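You operate a simulated robot arm through the tools that you are given. There is no shell and no other tool. Be economical: measure what you need, move in short steps, check, and stop when the job is done.

The job below is to be done with a simulated two-armed robot. You get a single attempt, and the scene is never put back.

JOB
Stir two spoonfuls of yellow dye evenly into the white pot.
Fine: all stands on the mortar bench; use the pale paddle, spill nothing, put spoon and paddle back. Set down upright: white spoon, pale paddle.

The check looks at the end state, three seconds after you hand in, the way a careful person would. Anything else that was tipped, shoved, dropped, spilled or broken makes it a failure.

ROBOT AND FRAMES
Two 7-joint arms with two-finger parallel grippers on one trunk, on a base that drives. Base frame: it is fixed to the floor where the robot stands at the start and does not move with it; the origin is under the middle of the robot, x ahead of it, y to its left, z up; the surface under the hand at the start is at about z = 802. Readings come in mm, rad, newtons and seconds.
The left shoulder is at the start at [53, 174, 1260], the right one opposite. With the tool pointing down near the work surface each hand reaches from about 100 to 640 mm from the robot's upright axis, wherever it stands, measured 20 degrees to its own side. Places, roughly: pale paddle (3x3x22 cm) [300, 100, 900]; spill [700, 300, 800]. Payload 3.6 kg a hand.
Tool frame (each hand has its own): the origin (TCP) lies between the finger pads and is the grasp point; the fingertips stand 30 mm ahead of it; z points along the fingers, y is the line along which they close. Largest opening 110 mm; finger width 20, thickness 10; the body of the gripper, 48 by 112 mm, starts 55 mm behind the TCP.
Orientation is told as [roll, pitch, yaw] about the base's x, y, z axes, in that order, counted from this pose: with the fingers straight down and closing along the base's y, the tool's x points along the base's -x, its y along +y and its z along -z.

CONTROLS
- The arms move only by the tool send_rows. It takes "left_plan", "right_plan" or both (then of equal length, played together; a hand with none holds still); each is a list of rows, each an object of numbers (a shift or turn left out is 0, a gripper value left out holds the last): "tx", "ty", "tz": the shift along the tool's x, y, z in mm; "ax", "ay", "az": the turn, a rotation vector about the tool's x, y, z in rad. In form: [{"tx": .., "ty": .., "tz": .., "ax": .., "ay": .., "az": ..}, ...]. A call has 1 to 10 rows; each row is the pose to reach, as a shift and turn from the pose commanded when the call began, along the tool's axes at that moment. "left_hand" and "right_hand" are, for a hand that has rows, the finger opening in mm, from 0 to 110, set as the call begins (left out, the last holds). Each row takes 0.2 s and may step no farther than 50 mm and 0.15 rad from the row before; otherwise, or with a gripper value out of range, the whole call is refused. A pose out of reach is approached as far as the arm can. The call stops where the force on the tool passes 90 N (or 10 N more than at its start, if that is more) or the arm is blocked; 0.2 s more then pass. The fingers move at their own pace (about 153 mm/s each) and stop on an object; they squeeze with about 20 N. The grip force told is the motor's: it shows also when the fingers shut on nothing. Time passes only in rows, and 0.2 s behind the last, so rows that repeat a pose let the fingers close. The reply holds the time, the measured pose of the TCP, the force on the tool along the base axes, the opening and the grip force, in the units named above and with some noise, with the torque about the TCP (base axes, N m) and any sound that the robot's microphone picked up.
- Cameras (640 x 400 px; columns grow to the right, rows downward): "scene" is now at [123.6, -35.1, 1418.7]; the picture's right is [-0.44, -0.90, 0.00], its down [-0.65, 0.31, -0.69] and it looks along [0.62, -0.30, -0.72] (base axes); focal length 214 px, centre (320, 200). "left" rides on the left gripper at [72, -17, -103] in its tool frame; the picture's right is [0.23, 0.97, 0.00], its down [-0.76, 0.18, -0.62] and it looks along [-0.61, 0.14, 0.78] (tool axes); focal length 222 px, centre (320, 200). "right" rides on the right gripper at [72, 17, -103] in its tool frame; the picture's right is [-0.23, 0.97, 0.00], its down [-0.76, -0.18, -0.62] and it looks along [-0.61, -0.14, 0.78] (tool axes); focal length 222 px, centre (320, 200). There is no depth. A picture from a camera that has moved, and an enlarged one, comes with that camera's place and axes in the base frame and with its lens.
- get_image(camera): a new picture of that camera. No time passes.
- lift_body(by): slides the trunk up (or, below 0, down) by that many mm; the arms and the scene camera ride with it, the base frame stays. It gives what a move gives, with no picture.
- drive_base(legs): drives the robot by 1 to 6 legs, each [ahead, left, turn to the left] in mm, mm and rad, along the robot's own axes; the way and the turn of a leg run together, so that a leg with both is an arc; at most 1500 mm and 3.142 rad a leg. The arms and the cameras ride along, it lands a little off, and it stops where it bumps. It gives what a move gives.
- pan_tilt(pan, tilt): turns the head with the scene camera to pan (to the left, within 1.501 rad either way) and tilt (down, from -0.506 to 1.204), counted from straight ahead of the robot. It gives what a move gives.
- close_up(camera, box): a new picture of the part [left, top, right, bottom] of that camera's present view, enlarged. No time passes.
- job_done(): hands the job in; it is judged then, once.

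Go step by step. Nothing tells you exact positions but the pictures and the camera data: compare them with the known pose of the tool, close in by small moves and look again before you grip or let go. The budget is 120 turns and 92 pictures, counting those below and the enlarged ones. Unless the task says otherwise, let go and move clear before handing in, and close with one line.

The tools are called after "Call:" as a command line: name --argument value ..., lists and objects as JSON in quotes. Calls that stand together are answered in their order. send_rows: Moves the arms, as the interface text tells. Its arguments: {"type":"object","properties":{"left_plan":{"type":"array"},"left_hand":{"type":"number"},"right_plan":{"type":"array"},"right_hand":{"type":"number"}},"required":[]} The other tools are called the same way: lift_body (by) slides the trunk up or down; drive_base (legs) drives the base; pan_tilt (pan, tilt) turns the head that bears the scene camera; get_image (camera) takes a picture; close_up (camera, box) takes an enlarged picture of a part of a camera's view; job_done () hands the job in.

At the start:

```text
time: 0.0
left_ee_pos: [473.8, 40.2, 1273.7]
left_tool_rot: [-0.001, -0.003, 0.0]
left_ft_force: [-0.5, 0.5, -0.2]
left_torque: [0.01, 0.02, 0.01]
left_gripper_width: 110.2
left_grip_force: 0.1
right_ee_pos: [439.9, -377.0, 1285.0]
right_tool_rot: [0.0, 0.0, 0.0]
right_ft_force: [0.5, 0.6, 0.2]
right_torque: [0.02, 0.0, -0.02]
right_gripper_width: 109.9
right_grip_force: 0.0
trunk travel left (down, up): [-375.0, 388.0]
robot x, y, heading: [-1.6, 1.5, -0.003]
head pan, tilt: [-0.452, 0.801]
```

scene: 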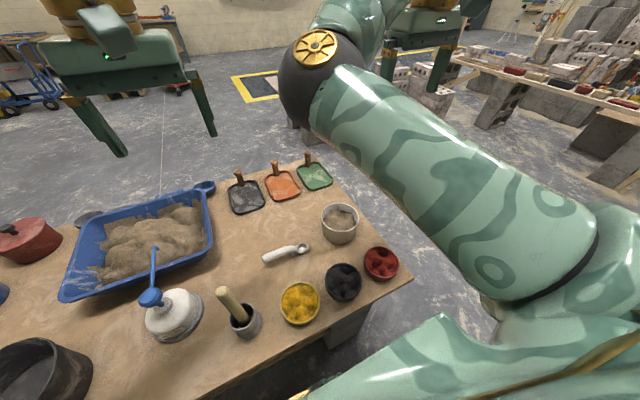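
right: 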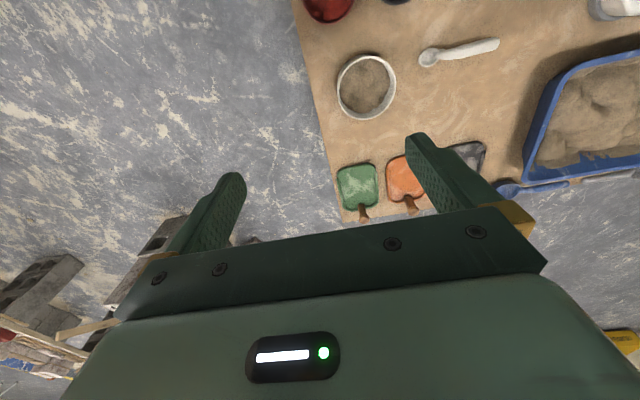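
left: 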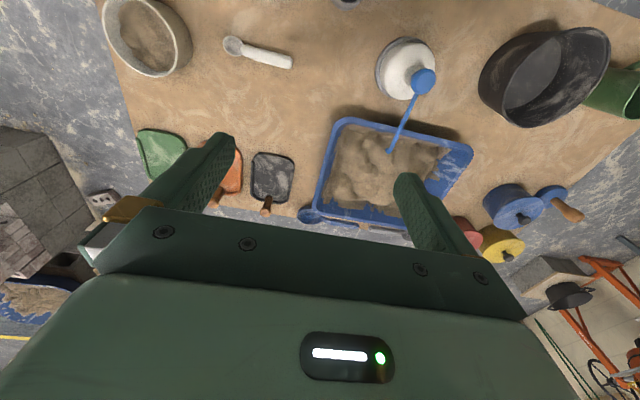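

I see the bench with the white pot near (507,-297), the white spoon near (490,-90), the yellow bowl near (318,-73) and the paddle in a grey cup near (330,70). I'll look closer before moving.

Call:
close_up --camera "scene" --box '[200, 190, 420, 350]'

Call:
close_up --camera "left" --box '[80, 0, 480, 250]'

```text
2.50 times, centred on (310, 270) of scene
camera zoom: at [123.6, -35.1, 1418.7], right [-0.44, -0.9, 0.0], down [-0.65, 0.31, -0.69], along [0.62, -0.3, -0.72], focal length 536 px, centre (345, 25)
```

zoom: 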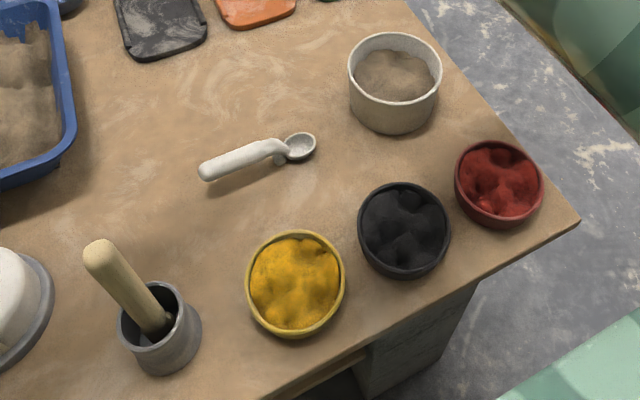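

```text
1.60 times, centred on (280, 125) of left
camera zoom: at [399.8, 23.3, 1377.3], right [-0.23, 0.97, 0.0], down [0.76, 0.18, 0.62], along [0.61, 0.14, -0.78], focal length 355 px, centre (384, 320)
```

zoom: 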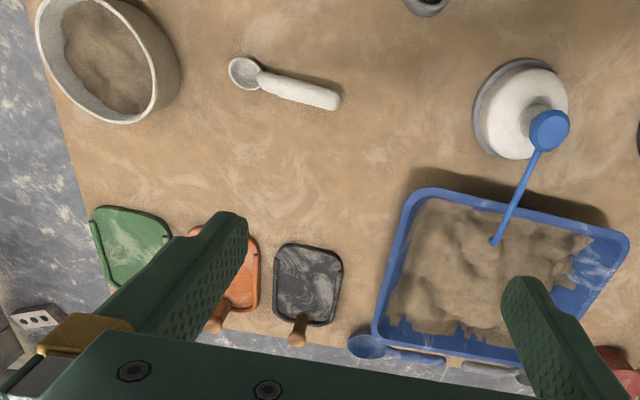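

Spoon handle runs roughly along y at x≈482 (bowl end at y≈-143, handle end at y≈-23). I'll move the left hand out of the way and bring the right hand above the spoon with yaw -90°.

Call:
send_rows --left_plan '[{"ty": 35}, {"ty": 70}, {"ty": 105}, {"ty": 140}, {"ty": 175}, {"ty": 210}, {"ty": 240}, {"ty": 270}, {"ty": 300}, {"ty": 300}]' --right_plan '[{"tx": -4, "ty": 30, "tz": 20, "az": 0.15}, {"tx": -8, "ty": 60, "tz": 40, "az": 0.3}, {"tx": -12, "ty": 92, "tz": 64, "az": 0.45}, {"tx": -16, "ty": 125, "tz": 88, "az": 0.6}, {"tx": -20, "ty": 158, "tz": 112, "az": 0.75}, {"tx": -24, "ty": 192, "tz": 136, "az": 0.9}, {"tx": -28, "ty": 226, "tz": 160, "az": 1.05}, {"tx": -33, "ty": 260, "tz": 185, "az": 1.2}, {"tx": -38, "ty": 294, "tz": 210, "az": 1.35}, {"tx": -42, "ty": 327, "tz": 235, "az": 1.5}]'

Call:
get_image --camera "right"

Call:
get_image --camera "scene"

```text
time: 2.2
left_ee_pos: [473.5, 337.0, 1274.3]
left_tool_rot: [-0.001, -0.002, 0.001]
left_ft_force: [-0.3, 0.1, 0.7]
left_torque: [0.05, 0.01, 0.02]
left_gripper_width: 110.0
left_grip_force: 0.1
right_ee_pos: [528.5, -196.6, 993.2]
right_tool_rot: [-0.005, -0.011, -1.486]
right_ft_force: [-0.1, -0.8, -0.4]
right_torque: [0.0, 0.02, 0.01]
right_gripper_width: 110.3
right_grip_force: 0.0
right hand out of reach, approached as far as the arm can: row 1, 2, 3, 4, 5, 6, 7, 8, 9, 10
trunk travel left (down, up): [-375.0, 388.0]
robot x, y, heading: [-1.5, -1.9, -0.0]
head pan, tilt: [-0.452, 0.801]
```

```text
86 pictures are left
camera right: at [540.7, -122.7, 1095.5], right [0.99, -0.14, 0.0], down [-0.11, -0.77, 0.63], along [-0.09, -0.63, -0.77], focal length 222 px, centre (320, 200)
```

right: 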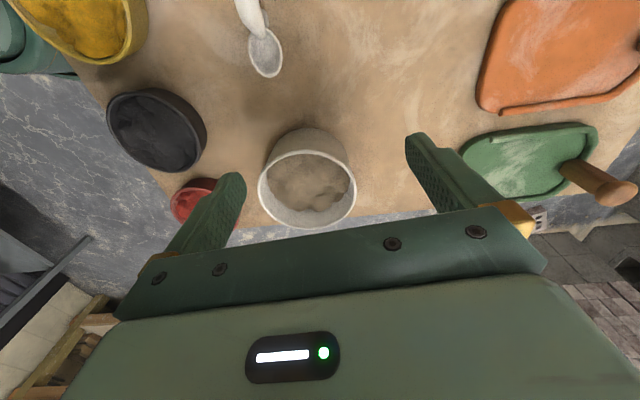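

```text
85 pictures are left
camera scene: at [123.2, -37.4, 1418.8], right [-0.44, -0.9, 0.0], down [-0.65, 0.32, -0.69], along [0.62, -0.3, -0.72], focal length 214 px, centre (320, 200)
```

scene: 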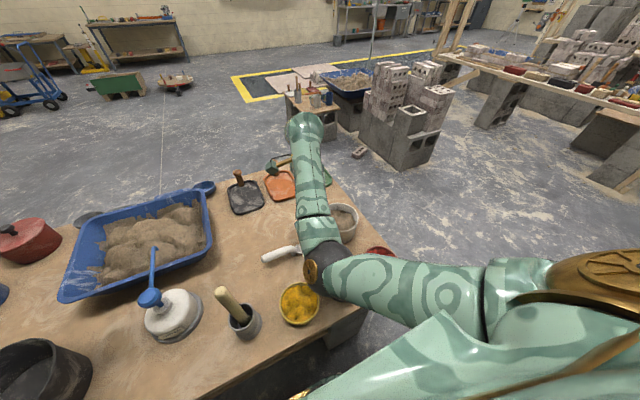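

The arm landed off the requested place and reported out of reach. I'll test with a null move what pose it takes as commanded.

Call:
send_rows --right_plan '[{"tz": 0}, {"tz": 0}]'

```text
time: 2.8
left_ee_pos: [474.6, 340.5, 1273.1]
left_tool_rot: [-0.003, 0.0, 0.001]
left_ft_force: [0.4, 0.4, -0.9]
left_torque: [-0.05, -0.02, 0.01]
left_gripper_width: 110.1
left_grip_force: 0.0
right_ee_pos: [529.8, -193.9, 991.9]
right_tool_rot: [-0.006, -0.016, -1.484]
right_ft_force: [-0.1, 0.1, 0.4]
right_torque: [0.02, -0.01, 0.04]
right_gripper_width: 110.1
right_grip_force: 0.1
trunk travel left (down, up): [-375.0, 388.0]
robot x, y, heading: [-1.8, -1.1, -0.0]
head pan, tilt: [-0.452, 0.801]
```

The commanded pose was clamped. I'll retry moving in +y from here and see whether it now reaches.

Call:
send_rows --right_plan '[{"tx": 35, "ty": -10}, {"tx": 70, "ty": -20}, {"tx": 105, "ty": -30}, {"tx": 140, "ty": -38}, {"tx": 140, "ty": -38}]'

Call:
get_image --camera "scene"

```text
time: 4.0
left_ee_pos: [474.4, 340.5, 1274.3]
left_tool_rot: [-0.002, -0.001, 0.0]
left_ft_force: [-0.9, 0.4, 0.1]
left_torque: [0.0, -0.01, -0.01]
left_gripper_width: 110.2
left_grip_force: 0.0
right_ee_pos: [525.2, -200.3, 990.1]
right_tool_rot: [0.0, -0.002, -1.499]
right_ft_force: [0.8, 0.7, -0.3]
right_torque: [-0.02, 0.0, 0.04]
right_gripper_width: 109.7
right_grip_force: 0.0
right hand out of reach, approached as far as the arm can: row 1, 2, 3, 4, 5
trunk travel left (down, up): [-375.0, 388.0]
robot x, y, heading: [1.0, 0.4, -0.003]
head pan, tilt: [-0.452, 0.801]
```

```text
84 pictures are left
camera scene: at [123.5, -34.9, 1418.7], right [-0.44, -0.9, 0.0], down [-0.65, 0.31, -0.69], along [0.62, -0.3, -0.72], focal length 214 px, centre (320, 200)
```

scene: 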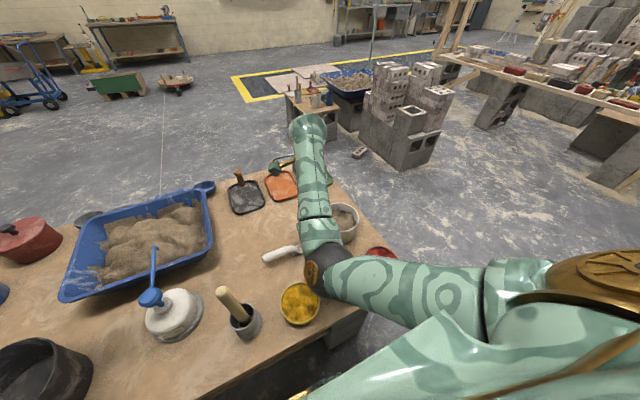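

Yaw -90° is at a joint limit there. I'll unwind and go to yaw +90° instead, which suits the right arm reaching inward.

Call:
send_rows --right_plan '[{"tz": -10, "az": -0.15}, {"tz": -20, "az": -0.3}, {"tz": -30, "az": -0.45}, {"tz": -40, "az": -0.6}, {"tz": -50, "az": -0.75}, {"tz": -60, "az": -0.9}, {"tz": -70, "az": -1.05}, {"tz": -80, "az": -1.2}, {"tz": -80, "az": -1.35}, {"tz": -80, "az": -1.5}]'

Call:
send_rows --right_plan '[{"az": -0.15}, {"az": -0.3}, {"az": -0.45}, {"az": -0.6}, {"az": -0.75}, {"az": -0.9}, {"az": -1.05}, {"az": -1.2}, {"az": -1.35}, {"az": -1.5}]'

Call:
get_image --camera "scene"

```text
time: 6.2
left_ee_pos: [473.7, 339.3, 1272.3]
left_tool_rot: [-0.002, -0.002, 0.0]
left_ft_force: [0.0, 0.7, -0.6]
left_torque: [0.0, 0.0, -0.01]
left_gripper_width: 110.3
left_grip_force: 0.1
right_ee_pos: [563.7, -224.3, 1058.3]
right_tool_rot: [0.002, -0.002, 0.003]
right_ft_force: [-1.0, -0.6, 0.3]
right_torque: [-0.02, -0.01, 0.02]
right_gripper_width: 110.0
right_grip_force: 0.0
right hand out of reach, approached as far as the arm can: row 1, 2, 3, 4, 5, 6, 7, 8, 9, 10
trunk travel left (down, up): [-375.0, 388.0]
robot x, y, heading: [-1.0, 0.4, 0.003]
head pan, tilt: [-0.452, 0.801]
```

```text
time: 8.4
left_ee_pos: [473.9, 340.5, 1274.5]
left_tool_rot: [-0.002, -0.001, 0.0]
left_ft_force: [-0.2, -0.8, -0.3]
left_torque: [0.01, -0.01, 0.0]
left_gripper_width: 110.0
left_grip_force: 0.0
right_ee_pos: [563.4, -227.0, 1055.8]
right_tool_rot: [0.002, 0.0, 1.503]
right_ft_force: [0.2, 0.8, -0.8]
right_torque: [0.0, 0.0, -0.03]
right_gripper_width: 110.0
right_grip_force: 0.1
trunk travel left (down, up): [-375.0, 388.0]
robot x, y, heading: [3.0, -0.2, 0.001]
head pan, tilt: [-0.452, 0.801]
```

```text
83 pictures are left
camera scene: at [123.6, -34.8, 1418.7], right [-0.44, -0.9, 0.0], down [-0.65, 0.31, -0.69], along [0.62, -0.3, -0.72], focal length 214 px, centre (320, 200)
```

scene: 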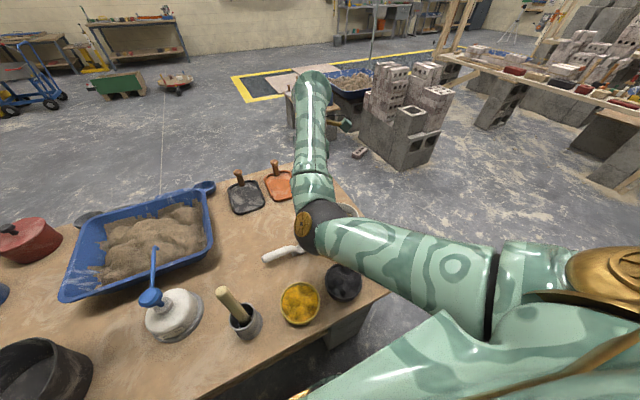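

Yaw +1.5 was reached cleanly. Now I'll move above the spoon handle.

Call:
send_rows --right_plan '[{"tx": -31, "ty": 16, "tz": 9}, {"tx": -62, "ty": 32, "tz": 18}, {"tx": -93, "ty": 48, "tz": 27}, {"tx": -124, "ty": 64, "tz": 36}, {"tx": -155, "ty": 80, "tz": 45}, {"tx": -184, "ty": 95, "tz": 55}, {"tx": -184, "ty": 95, "tz": 55}]'

Call:
get_image --camera "right"

Call:
get_image --camera "scene"

```text
time: 10.0
left_ee_pos: [473.9, 340.1, 1274.1]
left_tool_rot: [-0.003, -0.002, 0.0]
left_ft_force: [0.6, -0.3, 0.3]
left_torque: [-0.06, 0.0, -0.02]
left_gripper_width: 110.0
left_grip_force: 0.1
right_ee_pos: [512.9, -40.0, 981.8]
right_tool_rot: [-0.019, 0.004, 1.487]
right_ft_force: [0.3, -0.2, 1.0]
right_torque: [0.0, -0.01, 0.01]
right_gripper_width: 110.1
right_grip_force: 0.1
right hand out of reach, approached as far as the arm can: row 1, 2, 3, 4, 5, 6, 7
trunk travel left (down, up): [-375.0, 388.0]
robot x, y, heading: [-2.1, 0.3, -0.002]
head pan, tilt: [-0.452, 0.801]
```

```text
82 pictures are left
camera right: at [488.9, -109.4, 1085.3], right [-0.95, 0.31, -0.02], down [0.23, 0.75, 0.62], along [0.21, 0.59, -0.78], focal length 222 px, centre (320, 200)
```

right: 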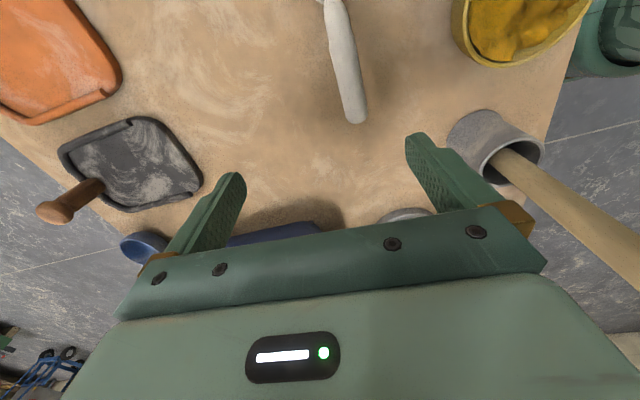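

```text
81 pictures are left
camera scene: at [123.6, -35.0, 1418.7], right [-0.44, -0.9, 0.0], down [-0.65, 0.31, -0.69], along [0.62, -0.3, -0.72], focal length 214 px, centre (320, 200)
```

scene: 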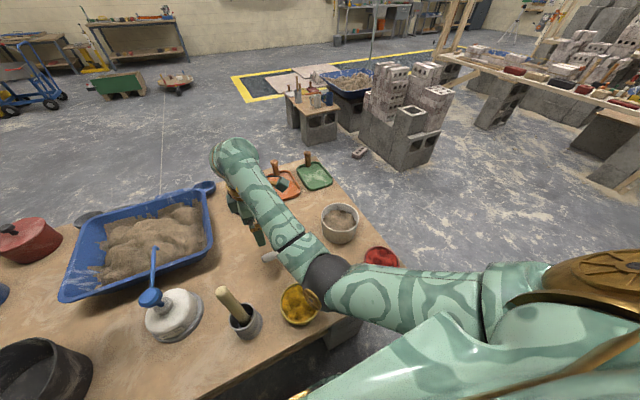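

The handle end is at about (487,-15), handle about 25 mm thick. I'll correct x and descend towards z≈900.

Call:
send_rows --right_plan '[{"tx": 0, "ty": 8, "tz": 20}, {"tx": 0, "ty": 16, "tz": 40}, {"tx": 0, "ty": 22, "tz": 60}, {"tx": 0, "ty": 26, "tz": 80}, {"tx": 0, "ty": 26, "tz": 80}]'

Call:
get_image --camera "right"

```text
time: 10.9
left_ee_pos: [473.8, 339.5, 1273.6]
left_tool_rot: [-0.003, 0.0, 0.001]
left_ft_force: [-0.2, 0.3, -0.2]
left_torque: [0.0, 0.03, 0.01]
left_gripper_width: 110.0
left_grip_force: 0.1
right_ee_pos: [536.2, -49.1, 974.4]
right_tool_rot: [-0.154, 0.01, 1.473]
right_ft_force: [-0.4, 0.2, 0.9]
right_torque: [0.02, 0.0, 0.03]
right_gripper_width: 109.9
right_grip_force: 0.1
trunk travel left (down, up): [-375.0, 388.0]
robot x, y, heading: [1.7, -1.9, 0.001]
head pan, tilt: [-0.452, 0.801]
stopped in row 4 (right hand): the arm was blocked; the commanded pose is now the measured one
```

```text
80 pictures are left
camera right: at [496.7, -118.2, 1075.9], right [-0.94, 0.32, -0.15], down [0.15, 0.76, 0.64], along [0.32, 0.57, -0.76], focal length 222 px, centre (320, 200)
```

right: 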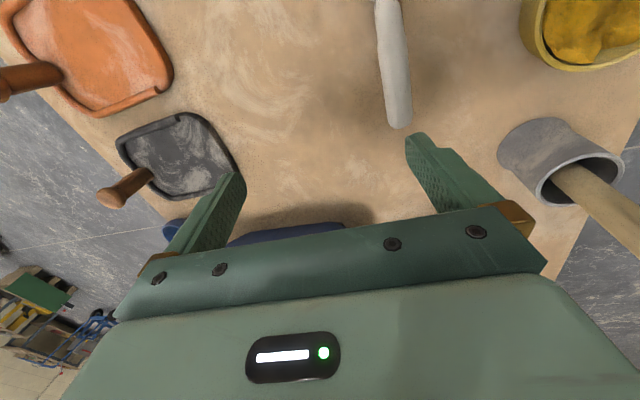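

The arm was blocked by something that isn't the hand; I'll check whether the elbow is touching the bench.

Call:
close_up --camera "scene" --box '[180, 130, 500, 330]'

Call:
get_image --camera "left"

```text
2.00 times, centred on (340, 230) of scene
camera zoom: at [123.7, -35.1, 1418.7], right [-0.44, -0.9, 0.0], down [-0.65, 0.31, -0.69], along [0.62, -0.3, -0.72], focal length 429 px, centre (280, 140)
```

zoom: 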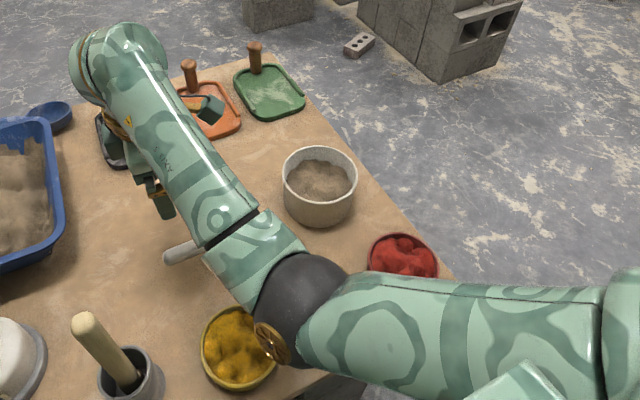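

```text
78 pictures are left
camera left: at [400.7, 322.7, 1377.2], right [-0.23, 0.97, 0.0], down [0.76, 0.18, 0.62], along [0.61, 0.14, -0.78], focal length 222 px, centre (320, 200)
```

left: 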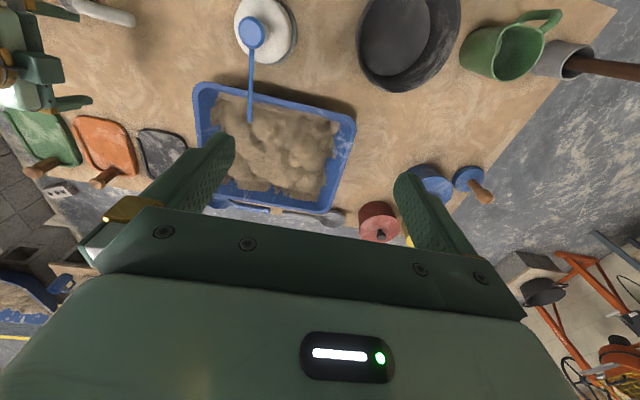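

The elbow hangs low, close over the yellow bowl, so it is probably what's blocked. I'll raise the trunk to lift the elbow clear.

Call:
lift_body --by 300

Call:
get_image --camera "scene"

```text
time: 13.9
left_ee_pos: [474.6, 339.8, 1573.9]
left_tool_rot: [-0.003, -0.001, 0.0]
left_ft_force: [0.2, 0.6, 0.9]
left_torque: [-0.03, -0.02, 0.02]
left_gripper_width: 110.2
left_grip_force: 0.0
right_ee_pos: [536.2, -54.5, 1274.1]
right_tool_rot: [-0.153, 0.015, 1.468]
right_ft_force: [0.3, 0.2, 0.1]
right_torque: [0.01, -0.02, -0.02]
right_gripper_width: 109.9
right_grip_force: 0.1
trunk travel left (down, up): [-675.0, 88.0]
robot x, y, heading: [-0.6, -1.7, -0.0]
head pan, tilt: [-0.452, 0.801]
```

```text
77 pictures are left
camera scene: at [83.4, -34.7, 1720.1], right [-0.44, -0.9, 0.0], down [-0.65, 0.31, -0.69], along [0.62, -0.3, -0.72], focal length 214 px, centre (320, 200)
```

scene: 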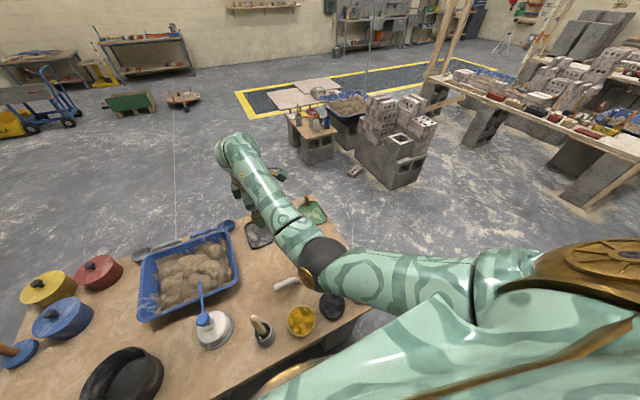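

The bench is undisturbed. With the trunk raised I'll straighten the hand and descend over the spoon handle again.

Call:
send_rows --right_plan '[{"tx": -6, "ty": 8, "tz": 37, "ay": -0.03}, {"tx": -13, "ty": 16, "tz": 75, "ay": -0.06}, {"tx": -20, "ty": 24, "tz": 113, "ay": -0.09}, {"tx": -26, "ty": 32, "tz": 151, "ay": -0.12}, {"tx": -32, "ty": 40, "tz": 189, "ay": -0.153}, {"tx": -39, "ty": 48, "tz": 227, "ay": -0.153}, {"tx": -45, "ty": 57, "tz": 265, "ay": -0.153}, {"tx": -45, "ty": 57, "tz": 265, "ay": -0.153}]'

Call:
get_image --camera "right"

Call:
get_image --camera "scene"

```text
time: 15.7
left_ee_pos: [474.4, 340.6, 1573.0]
left_tool_rot: [-0.001, -0.002, 0.0]
left_ft_force: [0.9, 0.2, -0.6]
left_torque: [-0.01, 0.01, 0.04]
left_gripper_width: 109.9
left_grip_force: 0.1
right_ee_pos: [496.3, -0.8, 1031.1]
right_tool_rot: [-0.151, -0.147, 1.503]
right_ft_force: [0.3, -0.5, -0.2]
right_torque: [0.01, 0.0, 0.02]
right_gripper_width: 110.0
right_grip_force: 0.0
right hand out of reach, approached as far as the arm can: row 6, 7, 8
trunk travel left (down, up): [-675.0, 88.0]
robot x, y, heading: [-1.6, -2.2, -0.003]
head pan, tilt: [-0.452, 0.801]
```

```text
76 pictures are left
camera right: at [459.2, -84.9, 1120.1], right [-0.94, 0.31, -0.11], down [0.13, 0.65, 0.75], along [0.31, 0.69, -0.65], focal length 222 px, centre (320, 200)
```

right: 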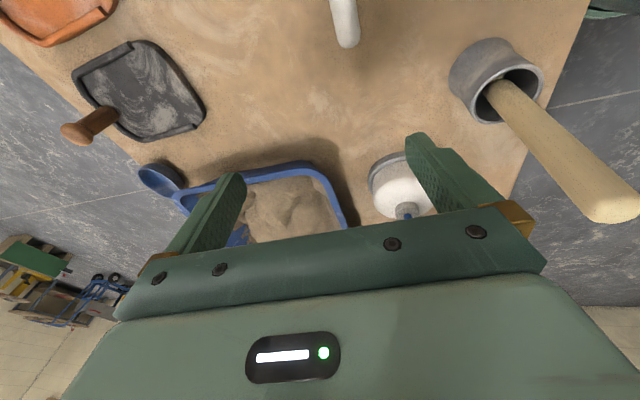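

```text
75 pictures are left
camera scene: at [83.4, -34.1, 1720.2], right [-0.44, -0.9, 0.0], down [-0.65, 0.31, -0.7], along [0.62, -0.3, -0.72], focal length 214 px, centre (320, 200)
```

scene: 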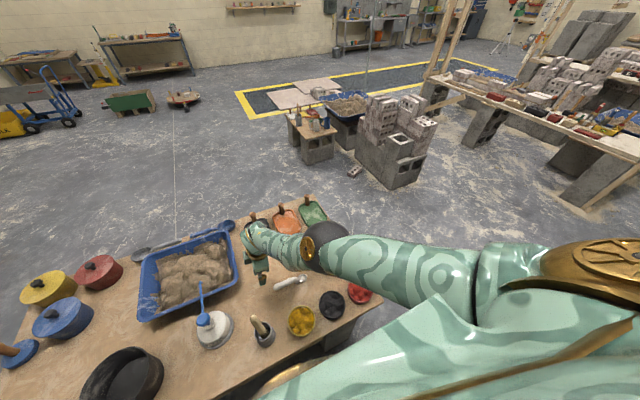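

The arm is now over-stretched instead. I'll lower the trunk part-way (to about +180) and then fix the tilt.

Call:
lift_body --by -120

Call:
send_rows --right_plan '[{"tx": 10, "ax": -0.05, "ay": 0.05}, {"tx": 20, "ty": 4, "ax": -0.1, "ay": 0.1}, {"tx": 30, "ty": 8, "ax": -0.15, "ay": 0.147}, {"tx": 30, "ty": 8, "ax": -0.15, "ay": 0.147}]'

Call:
get_image --camera "right"

Call:
get_image --camera "scene"

```text
time: 17.2
left_ee_pos: [473.6, 339.0, 1454.7]
left_tool_rot: [-0.003, -0.003, 0.001]
left_ft_force: [0.0, 0.3, 0.2]
left_torque: [0.01, -0.02, -0.04]
left_gripper_width: 110.2
left_grip_force: 0.0
right_ee_pos: [495.7, -3.2, 906.7]
right_tool_rot: [-0.151, -0.148, 1.5]
right_ft_force: [0.0, 0.5, -1.0]
right_torque: [-0.01, -0.01, 0.01]
right_gripper_width: 110.2
right_grip_force: 0.0
trunk travel left (down, up): [-555.0, 208.0]
robot x, y, heading: [0.7, -0.0, 0.001]
head pan, tilt: [-0.452, 0.801]
```

```text
time: 18.2
left_ee_pos: [474.7, 339.7, 1454.1]
left_tool_rot: [-0.002, -0.001, -0.001]
left_ft_force: [0.3, -0.2, -0.4]
left_torque: [-0.02, -0.02, 0.03]
left_gripper_width: 109.8
left_grip_force: 0.0
right_ee_pos: [475.5, -28.2, 910.9]
right_tool_rot: [0.002, 0.0, 1.49]
right_ft_force: [-0.1, -0.1, -0.7]
right_torque: [0.0, -0.02, -0.01]
right_gripper_width: 110.0
right_grip_force: 0.0
right hand out of reach, approached as far as the arm can: row 1, 2, 3, 4
trunk travel left (down, up): [-555.0, 208.0]
robot x, y, heading: [0.7, -0.9, 0.0]
head pan, tilt: [-0.452, 0.801]
```

```text
74 pictures are left
camera right: at [453.2, -100.2, 1014.8], right [-0.95, 0.3, 0.0], down [0.24, 0.74, 0.62], along [0.19, 0.59, -0.78], focal length 222 px, centre (320, 200)
```

right: 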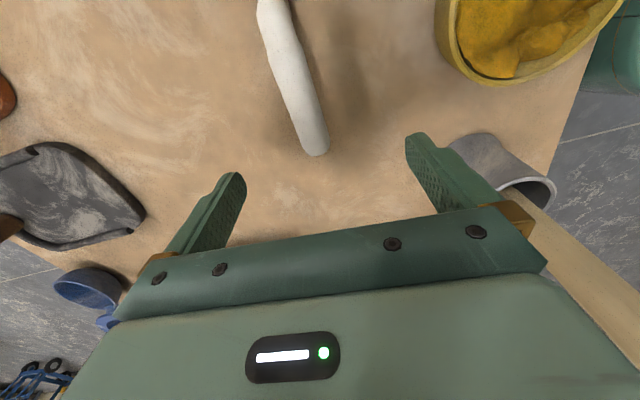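

```text
73 pictures are left
camera scene: at [89.0, -34.9, 1599.9], right [-0.44, -0.9, 0.0], down [-0.65, 0.31, -0.69], along [0.62, -0.3, -0.72], focal length 214 px, centre (320, 200)
```

scene: 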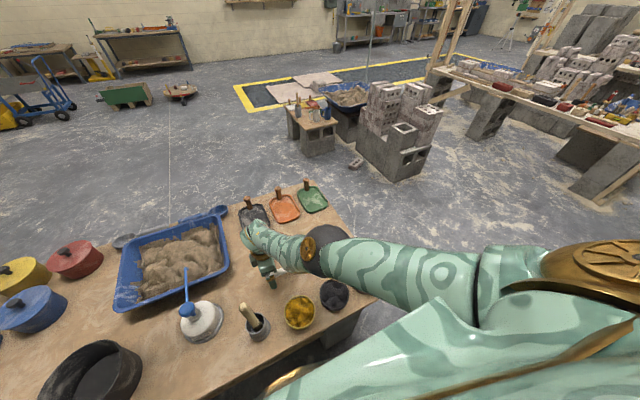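

Hand is upright at (475,-28,911), handle axis at x≈484. I'll descend to z≈855 and re-check height of the handle.

Call:
send_rows --right_plan '[{"tx": 4, "ty": -3, "tz": 18}, {"tx": 8, "ty": -6, "tz": 37}, {"tx": 12, "ty": -9, "tz": 55}, {"tx": 12, "ty": -9, "tz": 55}]' --right_hand 80

Call:
get_image --camera "right"

Call:
close_up --camera "scene" --box '[180, 170, 400, 350]'

```text
time: 19.2
left_ee_pos: [473.8, 340.5, 1453.6]
left_tool_rot: [-0.001, -0.002, 0.0]
left_ft_force: [0.1, 0.9, -1.0]
left_torque: [-0.01, -0.02, 0.0]
left_gripper_width: 110.2
left_grip_force: 0.0
right_ee_pos: [468.5, -33.1, 899.3]
right_tool_rot: [0.001, 0.002, 1.492]
right_ft_force: [0.5, 0.2, -0.8]
right_torque: [0.0, -0.01, -0.03]
right_gripper_width: 80.0
right_grip_force: 0.0
right hand out of reach, approached as far as the arm can: row 1, 2, 3, 4
trunk travel left (down, up): [-555.0, 208.0]
robot x, y, heading: [1.4, 1.7, -0.0]
head pan, tilt: [-0.452, 0.801]
```

```text
72 pictures are left
camera right: at [446.0, -104.3, 1003.8], right [-0.95, 0.3, 0.0], down [0.24, 0.74, 0.62], along [0.19, 0.59, -0.78], focal length 222 px, centre (320, 200)
```

right: 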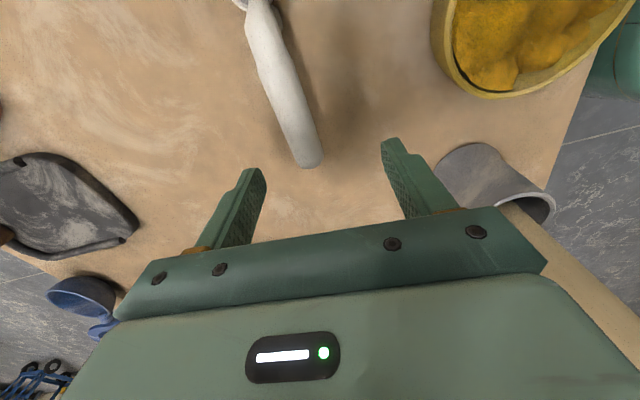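

```text
2.22 times, centred on (290, 260) of scene
camera zoom: at [88.7, -34.7, 1600.0], right [-0.44, -0.9, 0.0], down [-0.65, 0.31, -0.7], along [0.63, -0.3, -0.72], focal length 477 px, centre (387, 67)
```

zoom: 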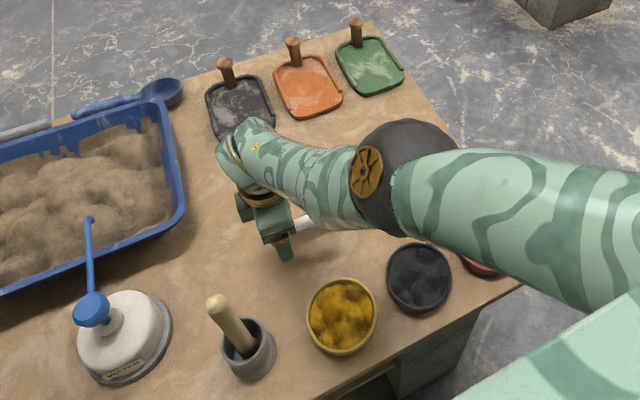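

The arm is at full stretch, so I'll lower the trunk instead to come down, then correct x.

Call:
lift_body --by -35

Call:
send_rows --right_plan '[{"ty": -8, "tx": 5}, {"ty": -16, "tx": 8}, {"ty": -16, "tx": 8}]'

Call:
get_image --camera "right"

```text
time: 20.0
left_ee_pos: [472.3, 339.5, 1420.6]
left_tool_rot: [-0.002, 0.0, 0.0]
left_ft_force: [0.9, -0.2, -0.4]
left_torque: [0.0, 0.0, 0.0]
left_gripper_width: 110.1
left_grip_force: 0.1
right_ee_pos: [470.4, -37.8, 864.4]
right_tool_rot: [0.003, 0.002, 1.491]
right_ft_force: [-0.3, 0.1, 1.2]
right_torque: [0.01, 0.01, 0.05]
right_gripper_width: 80.2
right_grip_force: 0.1
trunk travel left (down, up): [-520.0, 243.0]
robot x, y, heading: [-0.2, 0.5, 0.001]
head pan, tilt: [-0.452, 0.801]
```

```text
time: 20.8
left_ee_pos: [472.9, 339.6, 1417.3]
left_tool_rot: [-0.002, -0.002, 0.001]
left_ft_force: [-0.2, -0.4, 0.2]
left_torque: [0.01, 0.02, 0.02]
left_gripper_width: 110.3
left_grip_force: 0.0
right_ee_pos: [480.9, -49.6, 867.8]
right_tool_rot: [0.004, 0.0, 1.491]
right_ft_force: [-0.3, 0.2, -0.1]
right_torque: [-0.01, 0.0, 0.02]
right_gripper_width: 80.2
right_grip_force: 0.0
right hand out of reach, approached as far as the arm can: row 2, 3
trunk travel left (down, up): [-520.0, 243.0]
robot x, y, heading: [-1.9, -1.1, -0.001]
head pan, tilt: [-0.452, 0.801]
```

```text
70 pictures are left
camera right: at [458.8, -120.5, 971.5], right [-0.95, 0.3, 0.0], down [0.24, 0.74, 0.62], along [0.19, 0.59, -0.78], focal length 222 px, centre (320, 200)
```

right: 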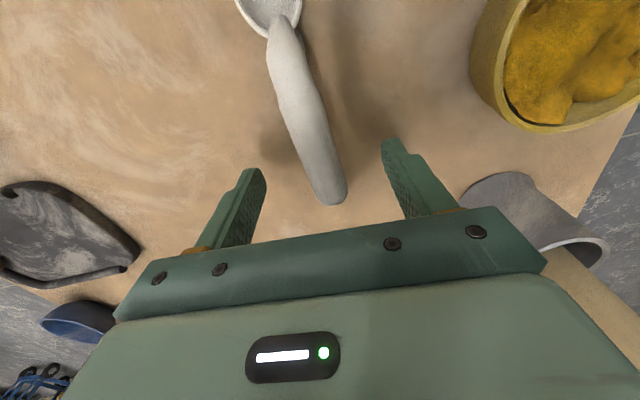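

The handle rises: its end is at about (480,-20,847), so I'll drop another 16 mm by the trunk, which centres the handle near the fingertips, and close.

Call:
lift_body --by -16

Call:
get_image --camera "right"

```text
time: 21.4
left_ee_pos: [473.1, 340.2, 1402.8]
left_tool_rot: [-0.002, -0.003, 0.001]
left_ft_force: [-0.3, 0.4, 0.3]
left_torque: [0.03, -0.02, -0.02]
left_gripper_width: 110.0
left_grip_force: 0.0
right_ee_pos: [480.9, -49.2, 852.2]
right_tool_rot: [0.006, 0.001, 1.49]
right_ft_force: [-0.2, -0.4, -0.3]
right_torque: [0.0, 0.05, -0.01]
right_gripper_width: 80.2
right_grip_force: 0.0
trunk travel left (down, up): [-504.0, 259.0]
robot x, y, heading: [-1.1, -3.7, 0.001]
head pan, tilt: [-0.452, 0.801]
```

```text
69 pictures are left
camera right: at [458.6, -120.3, 955.9], right [-0.95, 0.3, 0.0], down [0.24, 0.75, 0.62], along [0.19, 0.59, -0.78], focal length 222 px, centre (320, 200)
```

right: 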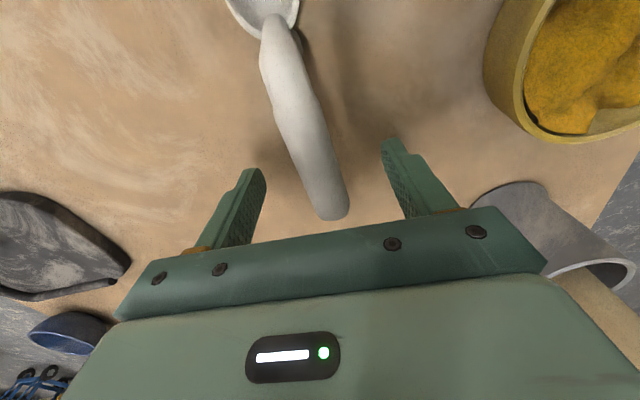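

Handle is centred between the fingers. Closing.

Call:
send_rows --right_plan '[{"tz": 0}, {"tz": 0}, {"tz": 0}]' --right_hand 0

Call:
get_image --camera "right"

```text
time: 22.2
left_ee_pos: [473.5, 339.1, 1402.6]
left_tool_rot: [0.0, 0.0, -0.002]
left_ft_force: [-0.4, -0.2, 0.3]
left_torque: [0.05, 0.0, 0.03]
left_gripper_width: 110.1
left_grip_force: 0.0
right_ee_pos: [480.2, -49.5, 852.1]
right_tool_rot: [0.003, 0.001, 1.49]
right_ft_force: [1.7, 0.3, 2.8]
right_torque: [-0.23, -0.05, 0.09]
right_gripper_width: 23.6
right_grip_force: 19.9
trunk travel left (down, up): [-504.0, 259.0]
robot x, y, heading: [-0.7, -2.5, 0.006]
head pan, tilt: [-0.452, 0.801]
```

```text
68 pictures are left
camera right: at [458.7, -120.2, 956.1], right [-0.95, 0.3, 0.0], down [0.24, 0.75, 0.62], along [0.19, 0.59, -0.78], focal length 222 px, centre (320, 200)
```

right: 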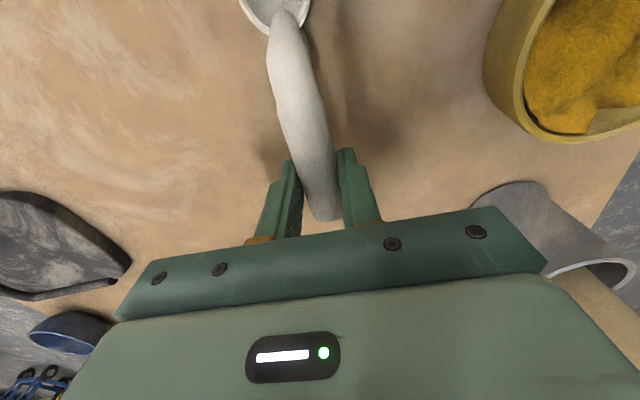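

Grip is firm (23.6 mm). I note the spoon's rest pose (TCP 480.3,-49.4,852, yaw 1.49). Lifting with the trunk.

Call:
lift_body --by 110

Call:
get_image --camera "right"

Call:
close_up --camera "scene" --box '[180, 170, 400, 350]'

```text
time: 23.6
left_ee_pos: [475.7, 340.2, 1512.2]
left_tool_rot: [0.0, -0.001, 0.001]
left_ft_force: [0.7, 1.0, 0.4]
left_torque: [0.01, 0.02, -0.01]
left_gripper_width: 109.9
left_grip_force: 0.1
right_ee_pos: [481.7, -48.7, 968.1]
right_tool_rot: [-0.007, 0.0, 1.491]
right_ft_force: [-0.3, 0.3, -1.1]
right_torque: [0.09, -0.01, 0.0]
right_gripper_width: 23.6
right_grip_force: 19.8
trunk travel left (down, up): [-614.0, 149.0]
robot x, y, heading: [1.8, -0.4, 0.002]
head pan, tilt: [-0.452, 0.801]
```

```text
67 pictures are left
camera right: at [458.5, -120.7, 1071.1], right [-0.95, 0.3, -0.01], down [0.23, 0.74, 0.62], along [0.2, 0.59, -0.78], focal length 222 px, centre (320, 200)
```

right: 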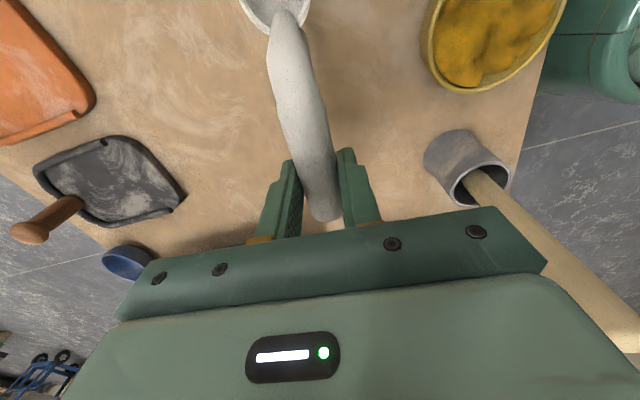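

```text
2.22 times, centred on (290, 260) of scene
camera zoom: at [85.4, -34.7, 1659.0], right [-0.44, -0.9, 0.0], down [-0.65, 0.31, -0.69], along [0.62, -0.3, -0.72], focal length 477 px, centre (387, 67)
```

zoom: 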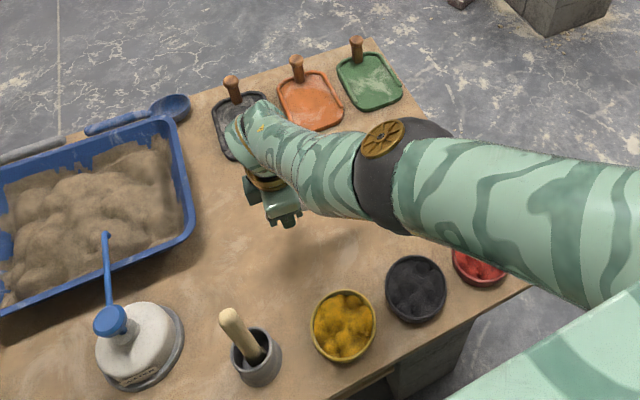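

Spoon held level. The paddle cup stands at (335,55), so I'll approach the yellow bowl (316,-73) from the far side with yaw 0 (spoon pointing to the robot), TCP near (413,-73).

Call:
send_rows --right_plan '[{"tx": 3, "ty": 7, "tz": -2, "az": 0.149}, {"tx": 6, "ty": 14, "tz": -4, "az": 0.298}, {"tx": 9, "ty": 21, "tz": -6, "az": 0.447}, {"tx": 12, "ty": 28, "tz": -8, "az": 0.596}, {"tx": 15, "ty": 35, "tz": -10, "az": 0.745}, {"tx": 18, "ty": 42, "tz": -12, "az": 0.894}, {"tx": 21, "ty": 49, "tz": -14, "az": 1.043}, {"tx": 24, "ty": 56, "tz": -16, "az": 1.192}, {"tx": 27, "ty": 62, "tz": -18, "az": 1.341}, {"tx": 30, "ty": 67, "tz": -20, "az": 1.49}]'

Call:
get_image --camera "scene"

Call:
get_image --camera "right"

```text
time: 25.9
left_ee_pos: [474.9, 339.4, 1514.0]
left_tool_rot: [0.001, -0.002, -0.001]
left_ft_force: [-0.3, 0.2, -0.1]
left_torque: [0.01, 0.04, 0.03]
left_gripper_width: 109.9
left_grip_force: 0.1
right_ee_pos: [473.6, -81.1, 954.0]
right_tool_rot: [0.062, 0.04, 0.071]
right_ft_force: [-0.3, 0.1, -0.6]
right_torque: [0.02, -0.07, 0.0]
right_gripper_width: 23.8
right_grip_force: 20.2
right hand out of reach, approached as far as the arm can: row 1, 2, 3, 4, 5, 6, 7, 8, 9, 10
trunk travel left (down, up): [-614.0, 149.0]
robot x, y, heading: [-0.3, 2.9, -0.0]
head pan, tilt: [-0.452, 0.801]
```

```text
65 pictures are left
camera scene: at [85.2, -36.1, 1659.1], right [-0.44, -0.9, 0.0], down [-0.65, 0.31, -0.69], along [0.62, -0.3, -0.72], focal length 214 px, centre (320, 200)
```

scene: 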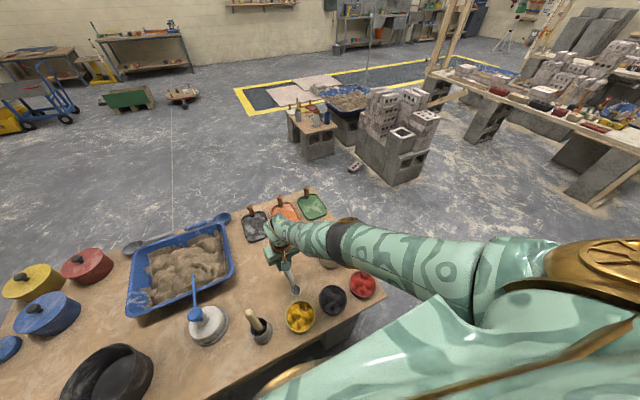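

```text
64 pictures are left
camera right: at [405.5, -76.4, 1060.7], right [0.16, 0.99, 0.05], down [0.8, -0.16, 0.58], along [0.58, -0.05, -0.81], focal length 222 px, centre (320, 200)
```

right: 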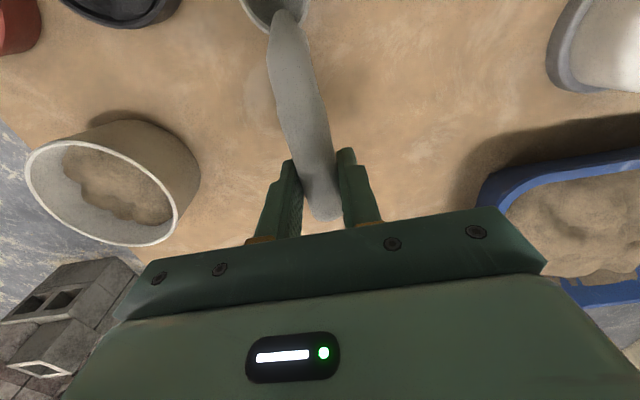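

Rotation worked but x lagged. I'll try moving towards the robot from here.

Call:
send_rows --right_plan '[{"tx": 10, "ty": 1, "tz": -6, "ax": 0.02, "ay": -0.01, "az": 0.02}, {"tx": 20, "ty": 2, "tz": -12, "ax": 0.04, "ay": -0.02, "az": 0.04}, {"tx": 30, "ty": 4, "tz": -18, "ax": 0.06, "ay": -0.04, "az": 0.07}, {"tx": 40, "ty": 4, "tz": -24, "ax": 0.06, "ay": -0.04, "az": 0.07}, {"tx": 50, "ty": 4, "tz": -30, "ax": 0.06, "ay": -0.04, "az": 0.07}, {"tx": 60, "ty": 4, "tz": -30, "ax": 0.06, "ay": -0.04, "az": 0.07}, {"tx": 60, "ty": 4, "tz": -30, "ax": 0.06, "ay": -0.04, "az": 0.07}]'

Call:
get_image --camera "scene"

```text
time: 27.4
left_ee_pos: [475.3, 340.6, 1512.5]
left_tool_rot: [-0.003, -0.002, 0.0]
left_ft_force: [-0.6, 0.1, 0.9]
left_torque: [0.01, 0.0, -0.01]
left_gripper_width: 110.1
left_grip_force: 0.0
right_ee_pos: [485.0, -106.3, 955.6]
right_tool_rot: [0.037, 0.027, 0.038]
right_ft_force: [-0.4, -0.2, -0.5]
right_torque: [0.01, -0.06, 0.02]
right_gripper_width: 23.6
right_grip_force: 20.0
right hand out of reach, approached as far as the arm can: row 1, 2, 3, 4, 5, 6, 7
trunk travel left (down, up): [-614.0, 149.0]
robot x, y, heading: [-2.5, -2.7, 0.007]
head pan, tilt: [-0.452, 0.801]
```

```text
63 pictures are left
camera scene: at [85.2, -35.1, 1659.1], right [-0.44, -0.9, 0.0], down [-0.65, 0.31, -0.69], along [0.62, -0.3, -0.72], focal length 214 px, centre (320, 200)
```

scene: 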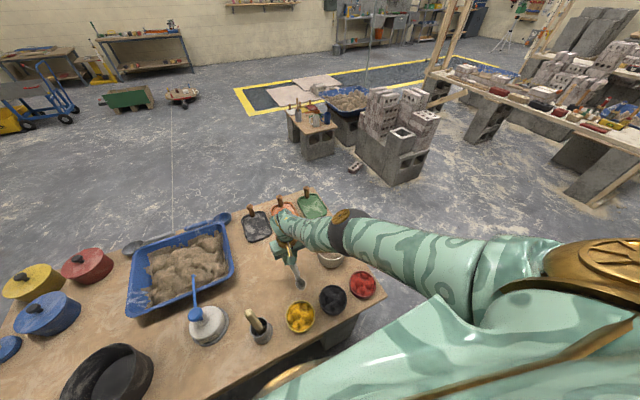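

The arm is nearly straight and the solver sticks. I'll raise the hand relative to the shoulder to bend the elbow again.

Call:
send_rows --right_plan '[{"tz": -30}, {"tz": -60}, {"tz": -90}, {"tz": -120}, {"tz": -150}, {"tz": -180}, {"tz": -180}]'

Call:
get_image --camera "scene"

```text
time: 29.1
left_ee_pos: [474.1, 340.0, 1513.4]
left_tool_rot: [0.0, -0.003, 0.001]
left_ft_force: [-0.5, -0.2, 0.7]
left_torque: [0.01, -0.01, 0.0]
left_gripper_width: 110.0
left_grip_force: 0.0
right_ee_pos: [557.2, -91.1, 1092.7]
right_tool_rot: [0.037, 0.028, 0.038]
right_ft_force: [-1.2, 0.2, -0.9]
right_torque: [-0.01, -0.11, 0.04]
right_gripper_width: 23.6
right_grip_force: 19.8
right hand out of reach, approached as far as the arm can: row 1, 2, 3, 4, 5, 6, 7
trunk travel left (down, up): [-614.0, 149.0]
robot x, y, heading: [-2.9, 1.7, 0.002]
head pan, tilt: [-0.452, 0.801]
```

```text
62 pictures are left
camera scene: at [84.8, -34.4, 1659.1], right [-0.44, -0.9, 0.0], down [-0.65, 0.31, -0.7], along [0.62, -0.3, -0.72], focal length 214 px, centre (320, 200)
```

scene: 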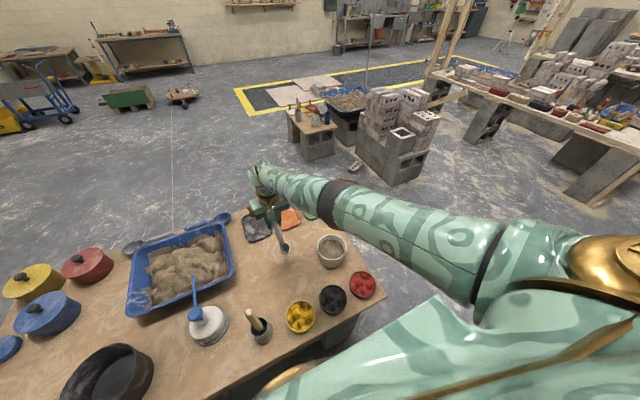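

The arm sits straight at its full length (~555 mm shoulder to wrist). I'll try a diagonal chord move inward and to the right to force elbow flexion.

Call:
send_rows --right_plan '[{"tx": 18, "ty": -30}, {"tx": 36, "ty": -60}, {"tx": 60, "ty": -85}, {"tx": 85, "ty": -110}, {"tx": 110, "ty": -130}, {"tx": 130, "ty": -150}, {"tx": 150, "ty": -150}, {"tx": 150, "ty": -150}]'

Call:
get_image --camera "scene"

```text
time: 30.9
left_ee_pos: [474.3, 340.1, 1512.4]
left_tool_rot: [-0.001, -0.004, -0.002]
left_ft_force: [1.0, -0.3, -1.1]
left_torque: [0.01, 0.0, -0.01]
left_gripper_width: 109.9
left_grip_force: 0.0
right_ee_pos: [551.8, -237.9, 1035.2]
right_tool_rot: [0.036, 0.024, 0.04]
right_ft_force: [-0.1, 0.6, -1.0]
right_torque: [0.03, -0.05, 0.0]
right_gripper_width: 23.5
right_grip_force: 20.4
right hand out of reach, approached as far as the arm can: row 1, 2, 3, 4, 5, 6, 7, 8
trunk travel left (down, up): [-614.0, 149.0]
robot x, y, heading: [0.7, 4.3, 0.0]
head pan, tilt: [-0.452, 0.801]
```

```text
61 pictures are left
camera scene: at [85.1, -35.2, 1659.1], right [-0.44, -0.9, 0.0], down [-0.65, 0.31, -0.69], along [0.62, -0.3, -0.72], focal length 214 px, centre (320, 200)
```

scene: 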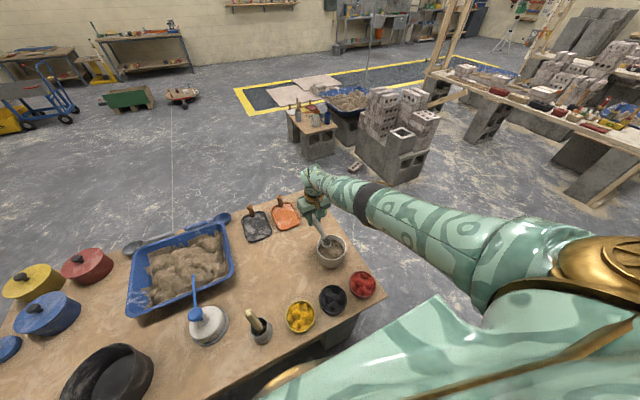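

Still on the sphere. I'll try the opposite chord: left, up and inward.

Call:
send_rows --right_plan '[{"tx": 12, "ty": 30, "tz": -10}, {"tx": 30, "ty": 60, "tz": -20}, {"tx": 50, "ty": 90, "tz": -30}, {"tx": 75, "ty": 115, "tz": -40}, {"tx": 100, "ty": 140, "tz": -50}, {"tx": 130, "ty": 165, "tz": -60}, {"tx": 150, "ty": 190, "tz": -60}, {"tx": 150, "ty": 190, "tz": -60}]'

Call:
get_image --camera "scene"

```text
time: 32.6
left_ee_pos: [473.9, 340.4, 1513.3]
left_tool_rot: [-0.003, -0.001, 0.002]
left_ft_force: [-0.2, 0.1, 0.2]
left_torque: [0.03, 0.01, 0.0]
left_gripper_width: 110.0
left_grip_force: 0.1
right_ee_pos: [532.3, -55.3, 1060.3]
right_tool_rot: [0.039, 0.03, 0.04]
right_ft_force: [0.6, 0.2, -1.1]
right_torque: [-0.01, -0.06, 0.01]
right_gripper_width: 23.8
right_grip_force: 19.9
right hand out of reach, approached as far as the arm can: row 1, 2, 3, 4, 5, 6, 7, 8
trunk travel left (down, up): [-614.0, 149.0]
robot x, y, heading: [2.2, 1.4, -0.005]
head pan, tilt: [-0.452, 0.801]
```

```text
60 pictures are left
camera scene: at [85.2, -34.8, 1659.1], right [-0.44, -0.9, 0.0], down [-0.65, 0.31, -0.69], along [0.62, -0.3, -0.72], focal length 214 px, centre (320, 200)
```

scene: 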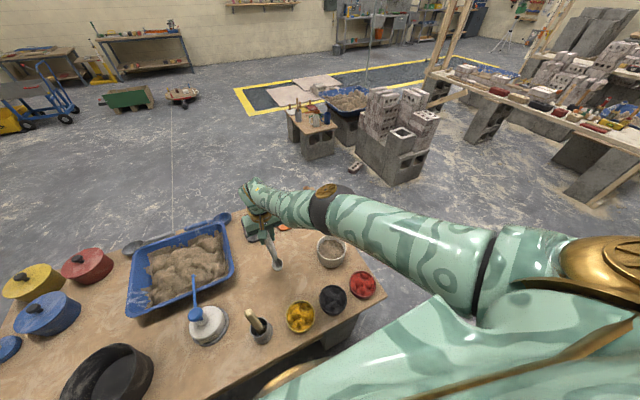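

I'll hold an inward target over many repeated rows to let the solver break out of the straight configuration.

Call:
send_rows --right_plan '[{"tx": 40, "tz": -25}, {"tx": 80, "tz": -50}, {"tx": 120, "tz": -75}, {"tx": 120, "tz": -75}, {"tx": 120, "tz": -75}, {"tx": 120, "tz": -75}, {"tx": 120, "tz": -75}, {"tx": 120, "tz": -75}, {"tx": 120, "tz": -75}, {"tx": 120, "tz": -75}]'

```text
time: 34.9
left_ee_pos: [474.2, 340.2, 1513.1]
left_tool_rot: [-0.001, -0.002, 0.0]
left_ft_force: [-0.4, -0.7, 0.2]
left_torque: [0.0, 0.02, 0.04]
left_gripper_width: 110.0
left_grip_force: 0.1
right_ee_pos: [540.7, -40.1, 1089.1]
right_tool_rot: [0.037, 0.027, 0.038]
right_ft_force: [0.8, 0.1, -0.8]
right_torque: [0.01, -0.05, -0.02]
right_gripper_width: 23.6
right_grip_force: 20.4
right hand out of reach, approached as far as the arm can: row 1, 2, 3, 4, 5, 6, 7, 8, 9, 10
trunk travel left (down, up): [-614.0, 149.0]
robot x, y, heading: [1.9, -0.5, -0.002]
head pan, tilt: [-0.452, 0.801]
```

Still stuck; probably the elbow is slightly past straight at its stop. I'll first go outward, then sideways, then inward.

Call:
send_rows --right_plan '[{"tx": -40, "ty": 10, "tz": 16}, {"tx": -40, "ty": 10, "tz": 16}, {"tx": -35, "ty": 55, "tz": 10}, {"tx": -10, "ty": 90, "tz": 0}, {"tx": 20, "ty": 100, "tz": -20}, {"tx": 50, "ty": 100, "tz": -40}, {"tx": 80, "ty": 100, "tz": -50}, {"tx": 80, "ty": 100, "tz": -50}]'

```text
time: 36.9
left_ee_pos: [473.3, 341.2, 1512.6]
left_tool_rot: [-0.004, -0.001, 0.004]
left_ft_force: [0.8, 1.4, -0.1]
left_torque: [-0.02, -0.04, -0.03]
left_gripper_width: 109.9
left_grip_force: 0.2
right_ee_pos: [486.7, 43.9, 1170.3]
right_tool_rot: [0.017, -0.041, 0.007]
right_ft_force: [-0.8, -0.8, -1.0]
right_torque: [0.02, -0.07, -0.04]
right_gripper_width: 23.6
right_grip_force: 20.0
right hand out of reach, approached as far as the arm can: row 1, 2, 3, 4, 5, 6
trunk travel left (down, up): [-614.0, 149.0]
robot x, y, heading: [-0.9, -0.0, 0.001]
head pan, tilt: [-0.452, 0.801]
stopped in row 8 (right hand): the arm was blocked; the commanded pose is now the measured one
```

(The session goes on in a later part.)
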